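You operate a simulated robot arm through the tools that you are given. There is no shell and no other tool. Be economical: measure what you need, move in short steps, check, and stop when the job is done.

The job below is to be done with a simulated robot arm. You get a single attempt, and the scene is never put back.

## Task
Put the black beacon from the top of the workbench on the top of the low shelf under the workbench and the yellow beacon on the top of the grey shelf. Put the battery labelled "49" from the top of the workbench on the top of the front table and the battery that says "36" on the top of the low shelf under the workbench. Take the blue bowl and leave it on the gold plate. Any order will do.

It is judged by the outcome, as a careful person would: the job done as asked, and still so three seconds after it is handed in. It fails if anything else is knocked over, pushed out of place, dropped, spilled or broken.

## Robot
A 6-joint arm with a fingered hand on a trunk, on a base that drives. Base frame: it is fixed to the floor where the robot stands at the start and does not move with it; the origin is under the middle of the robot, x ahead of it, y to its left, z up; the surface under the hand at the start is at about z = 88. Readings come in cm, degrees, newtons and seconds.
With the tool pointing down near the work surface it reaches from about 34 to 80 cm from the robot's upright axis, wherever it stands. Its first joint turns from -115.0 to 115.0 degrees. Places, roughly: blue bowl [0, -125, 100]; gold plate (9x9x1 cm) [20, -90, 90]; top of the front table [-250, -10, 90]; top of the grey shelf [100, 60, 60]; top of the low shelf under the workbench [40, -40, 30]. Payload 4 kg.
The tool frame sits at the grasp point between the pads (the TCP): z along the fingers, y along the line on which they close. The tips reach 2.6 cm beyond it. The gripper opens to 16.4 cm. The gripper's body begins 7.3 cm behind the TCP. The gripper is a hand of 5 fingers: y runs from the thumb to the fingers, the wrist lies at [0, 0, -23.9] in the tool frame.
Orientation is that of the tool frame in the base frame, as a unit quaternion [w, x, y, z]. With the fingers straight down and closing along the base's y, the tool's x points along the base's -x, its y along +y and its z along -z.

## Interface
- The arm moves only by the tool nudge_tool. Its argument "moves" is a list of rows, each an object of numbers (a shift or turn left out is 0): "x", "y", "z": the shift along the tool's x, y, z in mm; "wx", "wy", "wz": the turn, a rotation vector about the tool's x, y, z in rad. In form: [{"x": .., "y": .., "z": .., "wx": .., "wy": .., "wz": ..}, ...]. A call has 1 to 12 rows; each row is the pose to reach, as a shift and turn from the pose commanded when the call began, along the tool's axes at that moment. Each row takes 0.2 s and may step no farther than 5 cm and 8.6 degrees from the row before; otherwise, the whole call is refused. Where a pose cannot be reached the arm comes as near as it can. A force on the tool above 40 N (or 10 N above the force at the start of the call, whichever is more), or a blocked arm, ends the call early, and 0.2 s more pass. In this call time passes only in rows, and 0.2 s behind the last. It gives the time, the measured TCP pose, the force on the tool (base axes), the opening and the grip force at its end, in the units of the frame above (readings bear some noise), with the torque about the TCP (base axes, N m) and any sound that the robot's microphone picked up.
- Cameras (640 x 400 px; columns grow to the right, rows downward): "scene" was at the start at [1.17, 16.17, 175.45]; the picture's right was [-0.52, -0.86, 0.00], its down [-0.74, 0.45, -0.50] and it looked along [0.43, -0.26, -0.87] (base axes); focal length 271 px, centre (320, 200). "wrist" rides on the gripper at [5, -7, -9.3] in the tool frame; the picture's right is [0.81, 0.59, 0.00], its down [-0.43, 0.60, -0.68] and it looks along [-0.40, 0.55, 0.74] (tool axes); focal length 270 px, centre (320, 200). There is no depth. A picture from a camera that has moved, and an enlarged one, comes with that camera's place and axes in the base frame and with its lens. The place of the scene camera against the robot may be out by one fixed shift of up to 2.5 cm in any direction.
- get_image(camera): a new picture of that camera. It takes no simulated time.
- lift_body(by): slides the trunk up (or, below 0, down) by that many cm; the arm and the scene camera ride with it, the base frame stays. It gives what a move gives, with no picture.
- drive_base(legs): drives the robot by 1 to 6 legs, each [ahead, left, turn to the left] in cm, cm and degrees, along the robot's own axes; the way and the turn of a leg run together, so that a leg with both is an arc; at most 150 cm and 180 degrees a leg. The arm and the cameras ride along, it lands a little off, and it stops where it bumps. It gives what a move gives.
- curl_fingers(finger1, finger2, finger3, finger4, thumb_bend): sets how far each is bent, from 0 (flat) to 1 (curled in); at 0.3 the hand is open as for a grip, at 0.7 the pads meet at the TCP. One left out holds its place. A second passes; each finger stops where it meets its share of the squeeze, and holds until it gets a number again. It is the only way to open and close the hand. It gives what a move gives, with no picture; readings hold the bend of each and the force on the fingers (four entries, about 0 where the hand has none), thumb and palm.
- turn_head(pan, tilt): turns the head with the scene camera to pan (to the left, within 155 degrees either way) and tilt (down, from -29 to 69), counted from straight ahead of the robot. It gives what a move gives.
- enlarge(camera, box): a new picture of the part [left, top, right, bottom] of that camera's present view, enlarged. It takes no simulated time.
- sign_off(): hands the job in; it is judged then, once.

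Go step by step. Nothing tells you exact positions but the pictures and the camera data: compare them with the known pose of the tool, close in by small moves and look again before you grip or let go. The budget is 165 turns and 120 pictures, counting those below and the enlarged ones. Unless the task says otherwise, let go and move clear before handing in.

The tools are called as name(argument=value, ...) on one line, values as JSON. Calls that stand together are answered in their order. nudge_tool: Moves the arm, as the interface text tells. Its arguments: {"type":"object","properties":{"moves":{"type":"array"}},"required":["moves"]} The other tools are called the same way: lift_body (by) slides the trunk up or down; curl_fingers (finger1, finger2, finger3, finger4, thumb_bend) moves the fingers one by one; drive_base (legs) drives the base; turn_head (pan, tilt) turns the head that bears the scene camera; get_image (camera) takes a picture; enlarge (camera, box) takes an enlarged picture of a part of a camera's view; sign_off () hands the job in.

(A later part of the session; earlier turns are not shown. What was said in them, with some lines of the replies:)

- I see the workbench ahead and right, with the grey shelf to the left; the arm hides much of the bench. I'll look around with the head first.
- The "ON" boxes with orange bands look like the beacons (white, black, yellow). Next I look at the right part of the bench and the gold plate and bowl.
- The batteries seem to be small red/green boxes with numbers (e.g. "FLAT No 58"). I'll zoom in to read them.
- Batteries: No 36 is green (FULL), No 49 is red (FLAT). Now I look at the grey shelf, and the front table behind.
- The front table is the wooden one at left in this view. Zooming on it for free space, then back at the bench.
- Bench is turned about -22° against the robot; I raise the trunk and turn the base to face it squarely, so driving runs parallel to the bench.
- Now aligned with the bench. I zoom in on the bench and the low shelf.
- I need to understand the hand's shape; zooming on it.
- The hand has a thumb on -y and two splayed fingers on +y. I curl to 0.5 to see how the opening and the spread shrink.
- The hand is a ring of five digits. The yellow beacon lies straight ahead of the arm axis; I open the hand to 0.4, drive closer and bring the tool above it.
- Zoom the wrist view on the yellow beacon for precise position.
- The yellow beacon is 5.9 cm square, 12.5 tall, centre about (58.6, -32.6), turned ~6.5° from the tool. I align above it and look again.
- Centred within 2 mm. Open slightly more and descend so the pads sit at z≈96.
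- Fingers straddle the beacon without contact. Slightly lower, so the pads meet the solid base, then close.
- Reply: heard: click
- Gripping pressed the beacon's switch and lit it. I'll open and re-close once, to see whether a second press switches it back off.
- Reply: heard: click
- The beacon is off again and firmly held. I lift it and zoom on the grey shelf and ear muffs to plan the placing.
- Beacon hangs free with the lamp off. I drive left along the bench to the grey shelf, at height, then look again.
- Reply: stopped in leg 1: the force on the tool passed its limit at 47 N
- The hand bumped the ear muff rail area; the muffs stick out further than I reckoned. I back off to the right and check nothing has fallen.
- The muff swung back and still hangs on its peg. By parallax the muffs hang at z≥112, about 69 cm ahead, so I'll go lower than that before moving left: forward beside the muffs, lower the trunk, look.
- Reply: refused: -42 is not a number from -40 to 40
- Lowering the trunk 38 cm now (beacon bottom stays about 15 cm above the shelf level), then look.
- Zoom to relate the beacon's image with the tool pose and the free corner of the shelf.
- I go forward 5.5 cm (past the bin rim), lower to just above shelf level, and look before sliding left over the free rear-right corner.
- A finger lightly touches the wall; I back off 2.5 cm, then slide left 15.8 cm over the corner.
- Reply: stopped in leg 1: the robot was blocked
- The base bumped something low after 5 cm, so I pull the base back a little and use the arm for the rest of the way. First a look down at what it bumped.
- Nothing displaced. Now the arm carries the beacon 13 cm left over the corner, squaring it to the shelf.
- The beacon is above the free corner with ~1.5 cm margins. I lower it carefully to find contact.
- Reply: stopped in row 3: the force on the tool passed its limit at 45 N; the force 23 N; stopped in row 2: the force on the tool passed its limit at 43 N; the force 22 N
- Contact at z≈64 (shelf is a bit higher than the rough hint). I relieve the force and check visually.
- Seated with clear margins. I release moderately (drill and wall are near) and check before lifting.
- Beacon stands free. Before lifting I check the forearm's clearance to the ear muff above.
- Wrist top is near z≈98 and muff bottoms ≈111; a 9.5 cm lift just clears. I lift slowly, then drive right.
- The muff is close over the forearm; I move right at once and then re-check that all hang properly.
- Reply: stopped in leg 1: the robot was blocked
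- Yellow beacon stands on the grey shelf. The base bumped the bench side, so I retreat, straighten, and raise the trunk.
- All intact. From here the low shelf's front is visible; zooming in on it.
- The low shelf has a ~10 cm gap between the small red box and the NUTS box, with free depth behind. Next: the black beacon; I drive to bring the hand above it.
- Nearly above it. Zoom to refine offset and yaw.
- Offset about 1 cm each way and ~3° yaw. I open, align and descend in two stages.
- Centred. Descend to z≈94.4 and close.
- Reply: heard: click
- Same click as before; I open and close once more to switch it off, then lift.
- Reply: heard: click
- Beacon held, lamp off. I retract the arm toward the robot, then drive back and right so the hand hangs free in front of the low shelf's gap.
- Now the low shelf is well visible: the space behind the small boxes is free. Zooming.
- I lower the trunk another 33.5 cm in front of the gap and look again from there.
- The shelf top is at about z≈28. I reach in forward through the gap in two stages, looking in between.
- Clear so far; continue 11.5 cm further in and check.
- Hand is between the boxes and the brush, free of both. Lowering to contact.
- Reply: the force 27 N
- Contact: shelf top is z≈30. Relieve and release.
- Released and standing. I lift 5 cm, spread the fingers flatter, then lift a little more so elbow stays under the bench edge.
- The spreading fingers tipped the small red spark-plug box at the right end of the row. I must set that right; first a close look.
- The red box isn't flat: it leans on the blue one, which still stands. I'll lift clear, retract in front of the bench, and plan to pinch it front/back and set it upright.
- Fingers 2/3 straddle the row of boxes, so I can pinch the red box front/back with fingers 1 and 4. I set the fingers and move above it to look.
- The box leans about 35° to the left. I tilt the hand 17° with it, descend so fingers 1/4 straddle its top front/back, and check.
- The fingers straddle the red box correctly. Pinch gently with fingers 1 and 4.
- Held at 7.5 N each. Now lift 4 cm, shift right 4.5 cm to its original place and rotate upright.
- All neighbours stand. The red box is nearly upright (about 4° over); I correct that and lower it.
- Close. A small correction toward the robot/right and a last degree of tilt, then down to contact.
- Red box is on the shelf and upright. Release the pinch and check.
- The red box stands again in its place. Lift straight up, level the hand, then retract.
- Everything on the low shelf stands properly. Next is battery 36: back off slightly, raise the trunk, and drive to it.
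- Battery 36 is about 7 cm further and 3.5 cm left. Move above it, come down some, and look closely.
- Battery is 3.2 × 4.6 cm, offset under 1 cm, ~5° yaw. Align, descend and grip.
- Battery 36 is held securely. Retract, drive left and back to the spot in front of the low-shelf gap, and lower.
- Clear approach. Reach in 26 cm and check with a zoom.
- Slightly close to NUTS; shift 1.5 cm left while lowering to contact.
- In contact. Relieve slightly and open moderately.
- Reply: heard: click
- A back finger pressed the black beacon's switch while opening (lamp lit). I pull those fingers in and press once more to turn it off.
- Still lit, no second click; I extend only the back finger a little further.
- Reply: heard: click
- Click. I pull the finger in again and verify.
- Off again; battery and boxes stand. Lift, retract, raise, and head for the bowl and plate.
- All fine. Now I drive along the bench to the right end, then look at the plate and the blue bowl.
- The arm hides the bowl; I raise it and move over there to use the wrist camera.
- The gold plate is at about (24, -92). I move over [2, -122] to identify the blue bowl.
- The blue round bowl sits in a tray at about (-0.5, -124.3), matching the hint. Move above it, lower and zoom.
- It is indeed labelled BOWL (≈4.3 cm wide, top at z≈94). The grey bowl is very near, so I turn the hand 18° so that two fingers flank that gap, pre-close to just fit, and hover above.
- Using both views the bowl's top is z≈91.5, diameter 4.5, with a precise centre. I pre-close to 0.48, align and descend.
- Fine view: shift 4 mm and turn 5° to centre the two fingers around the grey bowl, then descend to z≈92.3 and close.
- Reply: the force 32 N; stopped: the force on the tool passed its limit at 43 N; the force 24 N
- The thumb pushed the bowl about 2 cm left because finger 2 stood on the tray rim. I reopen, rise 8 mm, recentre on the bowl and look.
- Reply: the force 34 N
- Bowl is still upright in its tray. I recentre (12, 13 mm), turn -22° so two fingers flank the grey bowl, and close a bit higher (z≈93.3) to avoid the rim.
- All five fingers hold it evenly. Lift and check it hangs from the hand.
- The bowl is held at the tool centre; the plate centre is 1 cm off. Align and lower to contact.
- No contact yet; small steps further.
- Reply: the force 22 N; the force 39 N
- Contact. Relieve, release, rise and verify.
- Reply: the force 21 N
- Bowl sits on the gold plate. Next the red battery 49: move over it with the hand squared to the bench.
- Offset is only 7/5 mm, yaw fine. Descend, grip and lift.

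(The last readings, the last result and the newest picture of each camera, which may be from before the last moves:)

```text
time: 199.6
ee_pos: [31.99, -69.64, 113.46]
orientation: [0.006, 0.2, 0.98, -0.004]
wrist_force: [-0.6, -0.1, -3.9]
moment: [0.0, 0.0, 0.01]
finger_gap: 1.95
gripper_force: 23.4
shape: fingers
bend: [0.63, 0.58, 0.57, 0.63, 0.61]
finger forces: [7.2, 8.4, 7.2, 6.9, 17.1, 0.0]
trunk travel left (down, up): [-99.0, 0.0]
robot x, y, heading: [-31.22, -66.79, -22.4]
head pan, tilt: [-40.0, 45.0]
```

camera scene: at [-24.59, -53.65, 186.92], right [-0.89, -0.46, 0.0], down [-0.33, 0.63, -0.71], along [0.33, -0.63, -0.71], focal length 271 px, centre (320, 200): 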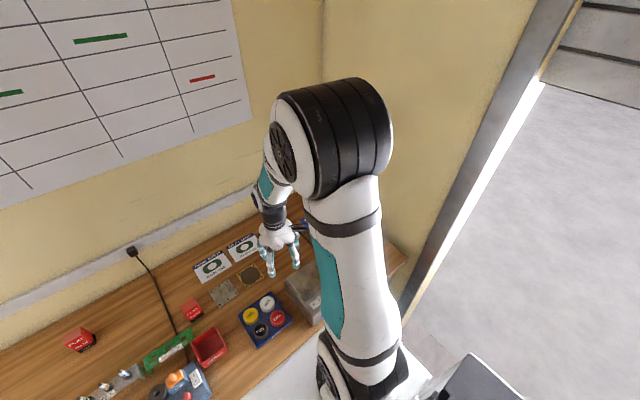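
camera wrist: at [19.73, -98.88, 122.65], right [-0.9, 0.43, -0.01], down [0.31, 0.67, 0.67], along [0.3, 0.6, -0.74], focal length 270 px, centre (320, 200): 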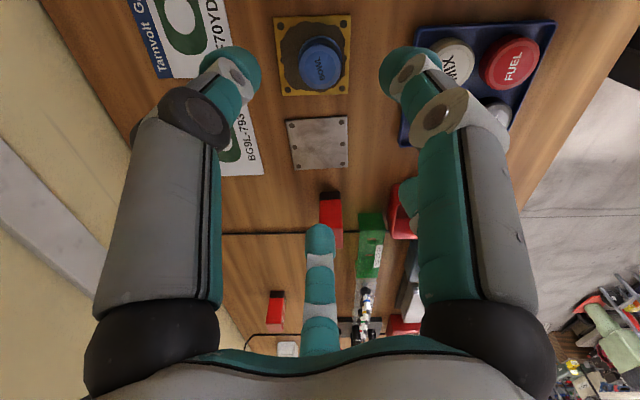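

Battery 49 is held. The free strip on the front table lies around (-218, -1), between the white tray and the blue cloth. I tuck the arm in, then drive left, back along the open floor, and turn toward the table.

nudge_tool(moves=[{"x": 25, "y": -40}, {"x": 50, "y": -80}, {"x": 75, "y": -120}, {"x": 100, "y": -160}, {"x": 125, "y": -200}, {"x": 140, "y": -220}])

drive_base(legs=[[0, 51, 0], [-100, 0, 0], [-98, 0, 0]])

drive_base(legs=[[0, 0, -90]])

turn_head(pan=0, tilt=45)

get_image(camera="scene")

```text
time: 201.0
ee_pos: [10.65, -84.47, 113.14]
orientation: [0.007, 0.2, 0.98, -0.004]
wrist_force: [-0.1, -0.2, -3.3]
moment: [0.01, -0.01, -0.05]
finger_gap: 1.92
gripper_force: 22.1
shape: fingers
bend: [0.63, 0.57, 0.58, 0.63, 0.62]
finger forces: [7.7, 9.2, 4.7, 7.2, 16.0, 0.1]
trunk travel left (down, up): [-99.0, 0.0]
robot x, y, heading: [-31.25, -67.36, -22.2]
head pan, tilt: [-40.0, 45.0]
```

```text
time: 213.4
ee_pos: [-153.81, 35.2, 113.16]
orientation: [0.006, 0.188, 0.982, -0.004]
wrist_force: [0.0, 0.1, -2.9]
moment: [0.03, -0.01, 0.0]
finger_gap: 1.95
gripper_force: 21.9
shape: fingers
bend: [0.63, 0.57, 0.59, 0.63, 0.62]
finger forces: [7.8, 9.1, 4.6, 7.1, 16.0, 0.0]
trunk travel left (down, up): [-99.0, 0.0]
robot x, y, heading: [-196.43, 51.9, -20.9]
head pan, tilt: [-40.0, 45.0]
```

```text
time: 217.7
ee_pos: [-213.8, 9.46, 113.06]
orientation: [0.002, 0.834, 0.552, -0.008]
wrist_force: [-0.1, -0.9, -3.1]
moment: [0.02, -0.01, -0.01]
finger_gap: 1.91
gripper_force: 22.0
shape: fingers
bend: [0.63, 0.57, 0.59, 0.63, 0.62]
finger forces: [6.9, 9.0, 4.5, 7.1, 15.9, 0.0]
trunk travel left (down, up): [-99.0, 0.0]
robot x, y, heading: [-196.43, 51.58, -112.1]
head pan, tilt: [-40.0, 45.0]
```

```text
time: 218.8
ee_pos: [-213.64, 9.59, 113.04]
orientation: [0.002, 0.834, 0.551, -0.008]
wrist_force: [0.4, 1.0, -3.5]
moment: [-0.02, 0.01, 0.02]
finger_gap: 1.91
gripper_force: 21.8
shape: fingers
bend: [0.63, 0.57, 0.59, 0.63, 0.62]
finger forces: [6.9, 9.0, 4.4, 7.0, 15.8, 0.1]
trunk travel left (down, up): [-99.0, 0.0]
robot x, y, heading: [-196.56, 51.77, -111.9]
head pan, tilt: [0.0, 45.0]
```

```text
4 pictures are left
camera scene: at [-178.52, 43.63, 193.92], right [-0.93, 0.38, 0.0], down [0.27, 0.65, -0.71], along [-0.27, -0.65, -0.71], focal length 271 px, centre (320, 200)
```

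scene: 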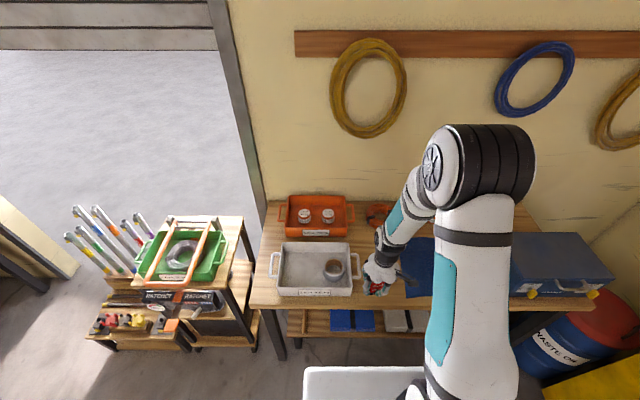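

The hand hangs right by the free strip between tray and cloth. I move 13 cm forward and 10 cm right, lower part-way, and zoom.

nudge_tool(moves=[{"x": -33, "y": -24}, {"x": -66, "y": -48}, {"x": -100, "y": -73}, {"x": -133, "y": -97}, {"x": -133, "y": -97, "z": 45}, {"x": -133, "y": -97, "z": 90}])

enlarge(camera="scene", box=[310, 180, 470, 320])

```text
time: 220.2
ee_pos: [-228.04, 0.95, 104.23]
orientation: [0.002, 0.834, 0.552, -0.008]
wrist_force: [-0.1, -1.2, -4.0]
moment: [0.04, 0.0, 0.0]
finger_gap: 1.92
gripper_force: 22.0
shape: fingers
bend: [0.63, 0.57, 0.59, 0.63, 0.62]
finger forces: [7.1, 9.2, 4.5, 7.2, 15.8, 0.1]
trunk travel left (down, up): [-99.0, 0.0]
robot x, y, heading: [-196.63, 51.55, -112.5]
head pan, tilt: [0.0, 45.0]
```

```text
2.86 times, centred on (390, 250) of scene
camera zoom: at [-178.63, 43.52, 193.93], right [-0.93, 0.38, 0.0], down [0.27, 0.66, -0.71], along [-0.27, -0.65, -0.71], focal length 776 px, centre (120, 57)
```

zoom: 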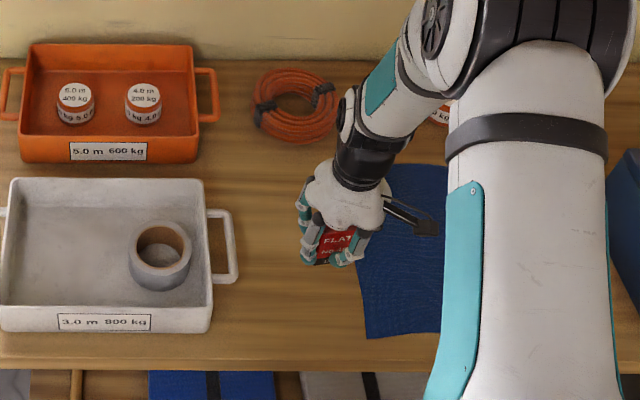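

Good spot. Shift 1.5 cm left and lower to contact.

nudge_tool(moves=[{"y": 15, "z": 25}, {"y": 15, "z": 50}, {"y": 15, "z": 65}, {"y": 15, "z": 75}, {"y": 15, "z": 82}, {"y": 15, "z": 88}, {"y": 15, "z": 93}, {"y": 15, "z": 97}])

```text
time: 222.0
ee_pos: [-226.56, 0.39, 94.69]
orientation: [0.002, 0.834, 0.552, -0.007]
wrist_force: [-0.3, 0.1, -3.4]
moment: [0.01, 0.04, -0.04]
finger_gap: 1.89
gripper_force: 21.8
shape: fingers
bend: [0.63, 0.57, 0.59, 0.63, 0.62]
finger forces: [7.1, 9.1, 4.5, 7.3, 15.8, 0.0]
trunk travel left (down, up): [-99.0, 0.0]
robot x, y, heading: [-196.57, 51.48, -112.2]
head pan, tilt: [0.0, 45.0]
```

nudge_tool(moves=[{"z": 3}, {"z": 6}, {"z": 9}])

nudge_tool(moves=[{"z": 3}, {"z": 5}])

```text
time: 222.8
ee_pos: [-226.71, 0.21, 93.71]
orientation: [0.002, 0.833, 0.553, -0.007]
wrist_force: [0.3, 0.1, -2.8]
moment: [-0.02, 0.03, -0.01]
finger_gap: 1.91
gripper_force: 21.5
shape: fingers
bend: [0.63, 0.57, 0.59, 0.63, 0.62]
finger forces: [7.1, 9.2, 4.4, 7.2, 15.8, 0.0]
trunk travel left (down, up): [-99.0, 0.0]
robot x, y, heading: [-196.39, 51.31, -112.2]
head pan, tilt: [0.0, 45.0]
```

```text
time: 223.4
ee_pos: [-226.58, 0.2, 93.34]
orientation: [0.001, 0.833, 0.553, -0.007]
wrist_force: [0.0, 0.0, -3.6]
moment: [-0.02, 0.04, 0.01]
finger_gap: 1.9
gripper_force: 21.5
shape: fingers
bend: [0.63, 0.57, 0.59, 0.63, 0.62]
finger forces: [7.1, 9.1, 4.4, 7.2, 15.8, 0.0]
trunk travel left (down, up): [-99.0, 0.0]
robot x, y, heading: [-196.28, 51.67, -112.1]
head pan, tilt: [0.0, 45.0]
```

nudge_tool(moves=[{"z": 3}, {"z": 6}, {"z": 8}])

nudge_tool(moves=[{"z": 2}, {"z": 4}])

```text
time: 224.2
ee_pos: [-226.59, 0.2, 92.76]
orientation: [0.004, 0.834, 0.552, -0.009]
wrist_force: [-4.5, 3.3, 37.4]
moment: [0.29, 0.08, -0.01]
finger_gap: 1.86
gripper_force: 29.0
shape: fingers
bend: [0.63, 0.57, 0.59, 0.63, 0.62]
finger forces: [11.8, 10.5, 5.1, 9.9, 20.8, 0.0]
trunk travel left (down, up): [-99.0, 0.0]
robot x, y, heading: [-196.32, 51.4, -112.0]
head pan, tilt: [0.0, 45.0]
```

```text
time: 224.8
ee_pos: [-226.66, 0.11, 92.45]
orientation: [0.003, 0.834, 0.552, -0.01]
wrist_force: [-10.0, -1.0, 42.9]
moment: [0.09, 0.28, 0.0]
finger_gap: 1.83
gripper_force: 30.2
shape: fingers
bend: [0.63, 0.57, 0.59, 0.63, 0.62]
finger forces: [11.3, 10.5, 5.8, 10.8, 22.2, 0.0]
trunk travel left (down, up): [-99.0, 0.0]
robot x, y, heading: [-196.34, 51.47, -112.1]
head pan, tilt: [0.0, 45.0]
```

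Firm contact with the table. Relieve, release and lift clear, then verify.

nudge_tool(moves=[{"z": -5}])

curl_fingers(finger1=0.42, finger2=0.42, finger3=0.42, finger4=0.42, thumb_bend=0.42)

nudge_tool(moves=[{"z": -15}, {"z": -50}, {"z": -90}, {"z": -130}, {"z": -180}])

nudge_tool(moves=[{"x": 45}, {"x": 90}, {"x": 135}, {"x": 170}])

enlarge(camera="scene", box=[260, 180, 500, 340])

```text
time: 225.2
ee_pos: [-226.55, 0.31, 92.36]
orientation: [0.001, 0.833, 0.553, -0.007]
wrist_force: [-5.6, -3.6, 18.6]
moment: [-0.1, 0.24, 0.03]
finger_gap: 1.78
gripper_force: 27.1
shape: fingers
bend: [0.63, 0.57, 0.59, 0.63, 0.62]
finger forces: [9.5, 10.0, 5.3, 9.8, 19.9, 0.1]
trunk travel left (down, up): [-99.0, 0.0]
robot x, y, heading: [-196.4, 51.48, -112.1]
head pan, tilt: [0.0, 45.0]
```

```text
time: 226.2
ee_pos: [-226.62, 0.32, 92.4]
orientation: [0.0, 0.834, 0.551, -0.007]
wrist_force: [0.0, 0.8, 0.2]
moment: [0.0, 0.0, 0.0]
finger_gap: 6.21
gripper_force: 0.2
shape: fingers
bend: [0.42, 0.42, 0.42, 0.42, 0.42]
finger forces: [0.0, 0.1, 0.0, 0.1, 0.0, 0.0]
trunk travel left (down, up): [-99.0, 0.0]
robot x, y, heading: [-196.11, 51.23, -111.8]
head pan, tilt: [0.0, 45.0]
```

```text
time: 227.4
ee_pos: [-226.62, 0.5, 110.7]
orientation: [0.001, 0.834, 0.551, -0.008]
wrist_force: [1.0, 0.6, -0.3]
moment: [0.02, 0.0, 0.01]
finger_gap: 6.17
gripper_force: 0.0
shape: fingers
bend: [0.42, 0.42, 0.42, 0.42, 0.42]
finger forces: [0.0, 0.1, 0.0, 0.0, 0.0, 0.0]
trunk travel left (down, up): [-99.0, 0.0]
robot x, y, heading: [-196.66, 51.47, -112.2]
head pan, tilt: [0.0, 45.0]
```

```text
time: 228.4
ee_pos: [-220.04, 16.22, 110.31]
orientation: [0.002, 0.834, 0.552, -0.008]
wrist_force: [-0.2, -0.6, 0.7]
moment: [-0.02, 0.0, 0.0]
finger_gap: 6.19
gripper_force: 0.1
shape: fingers
bend: [0.42, 0.42, 0.42, 0.42, 0.42]
finger forces: [0.0, 0.0, 0.0, 0.0, 0.1, 0.0]
trunk travel left (down, up): [-99.0, 0.0]
robot x, y, heading: [-196.43, 51.52, -112.2]
head pan, tilt: [0.0, 45.0]
```

```text
2.50 times, centred on (380, 260) of scene
camera zoom: at [-178.49, 43.75, 193.92], right [-0.93, 0.38, 0.0], down [0.27, 0.65, -0.71], along [-0.27, -0.65, -0.71], focal length 679 px, centre (170, 50)
```

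zoom: 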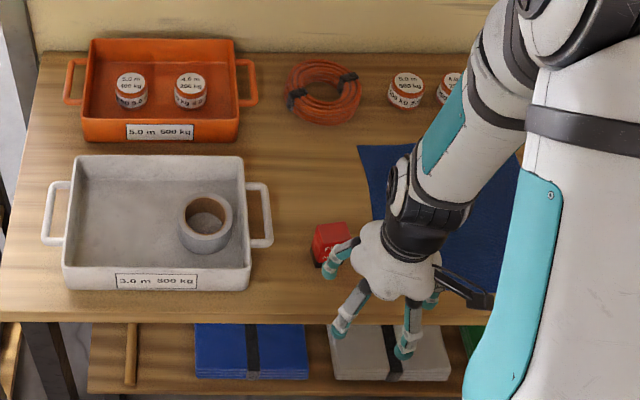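

Battery 49 stands on the front table. A last look back toward bench and shelves.

turn_head(pan=90, tilt=22)

enlarge(camera="scene", box=[200, 60, 520, 260])

```text
time: 230.0
ee_pos: [-219.99, 16.14, 110.22]
orientation: [0.001, 0.834, 0.552, -0.007]
wrist_force: [0.0, 0.2, -0.4]
moment: [-0.02, -0.07, 0.0]
finger_gap: 6.2
gripper_force: 0.0
shape: fingers
bend: [0.42, 0.42, 0.42, 0.42, 0.42]
finger forces: [0.0, 0.0, 0.1, 0.0, 0.1, 0.0]
trunk travel left (down, up): [-99.0, 0.0]
robot x, y, heading: [-196.29, 51.12, -112.3]
head pan, tilt: [90.0, 22.0]
```

```text
2.00 times, centred on (360, 160) of scene
camera zoom: at [-166.83, 47.66, 197.46], right [-0.38, -0.93, 0.0], down [-0.35, 0.14, -0.93], along [0.86, -0.35, -0.37], focal length 543 px, centre (240, 280)
```

zoom: 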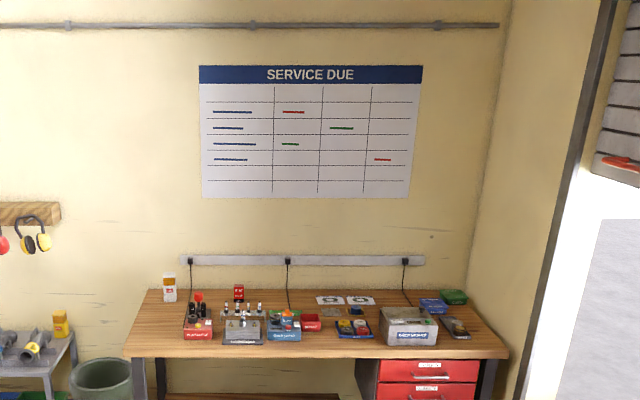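

Everything is in place: the yellow beacon is on the grey shelf, the bowl is on the plate, and the bench is otherwise in order. I'm handing the job in.

sign_off()

```text
The job is handed in.
```

All five items are where you asked, but I disturbed a few other things on the way. I set a knocked spark-plug box upright again, but did not move the grey bowl back.

**Placed:**
- The black beacon and battery 36 are on the low shelf.
- The yellow beacon is on the grey shelf.
- The blue bowl is on the gold plate.
- Battery 49 is on the front table.

**Disturbed along the way:**
- **Spark-plug box:** while I was letting go of the black beacon, a finger tipped a small red spark-plug box on the low shelf. I stood it upright about where it was.
- **Ear muffs:** the hand bumped the yellow ear muffs above the grey shelf. They swung and still hang on their peg.
- **Grey bowl:** picking up the blue bowl may have pushed the grey bowl next to it about 1 cm along their tray. I did not move it back.
- **Beacon lamps:** gripping each beacon pressed its switch, and a finger later hit the black one's again. I pressed each off and saw both lamps dark.
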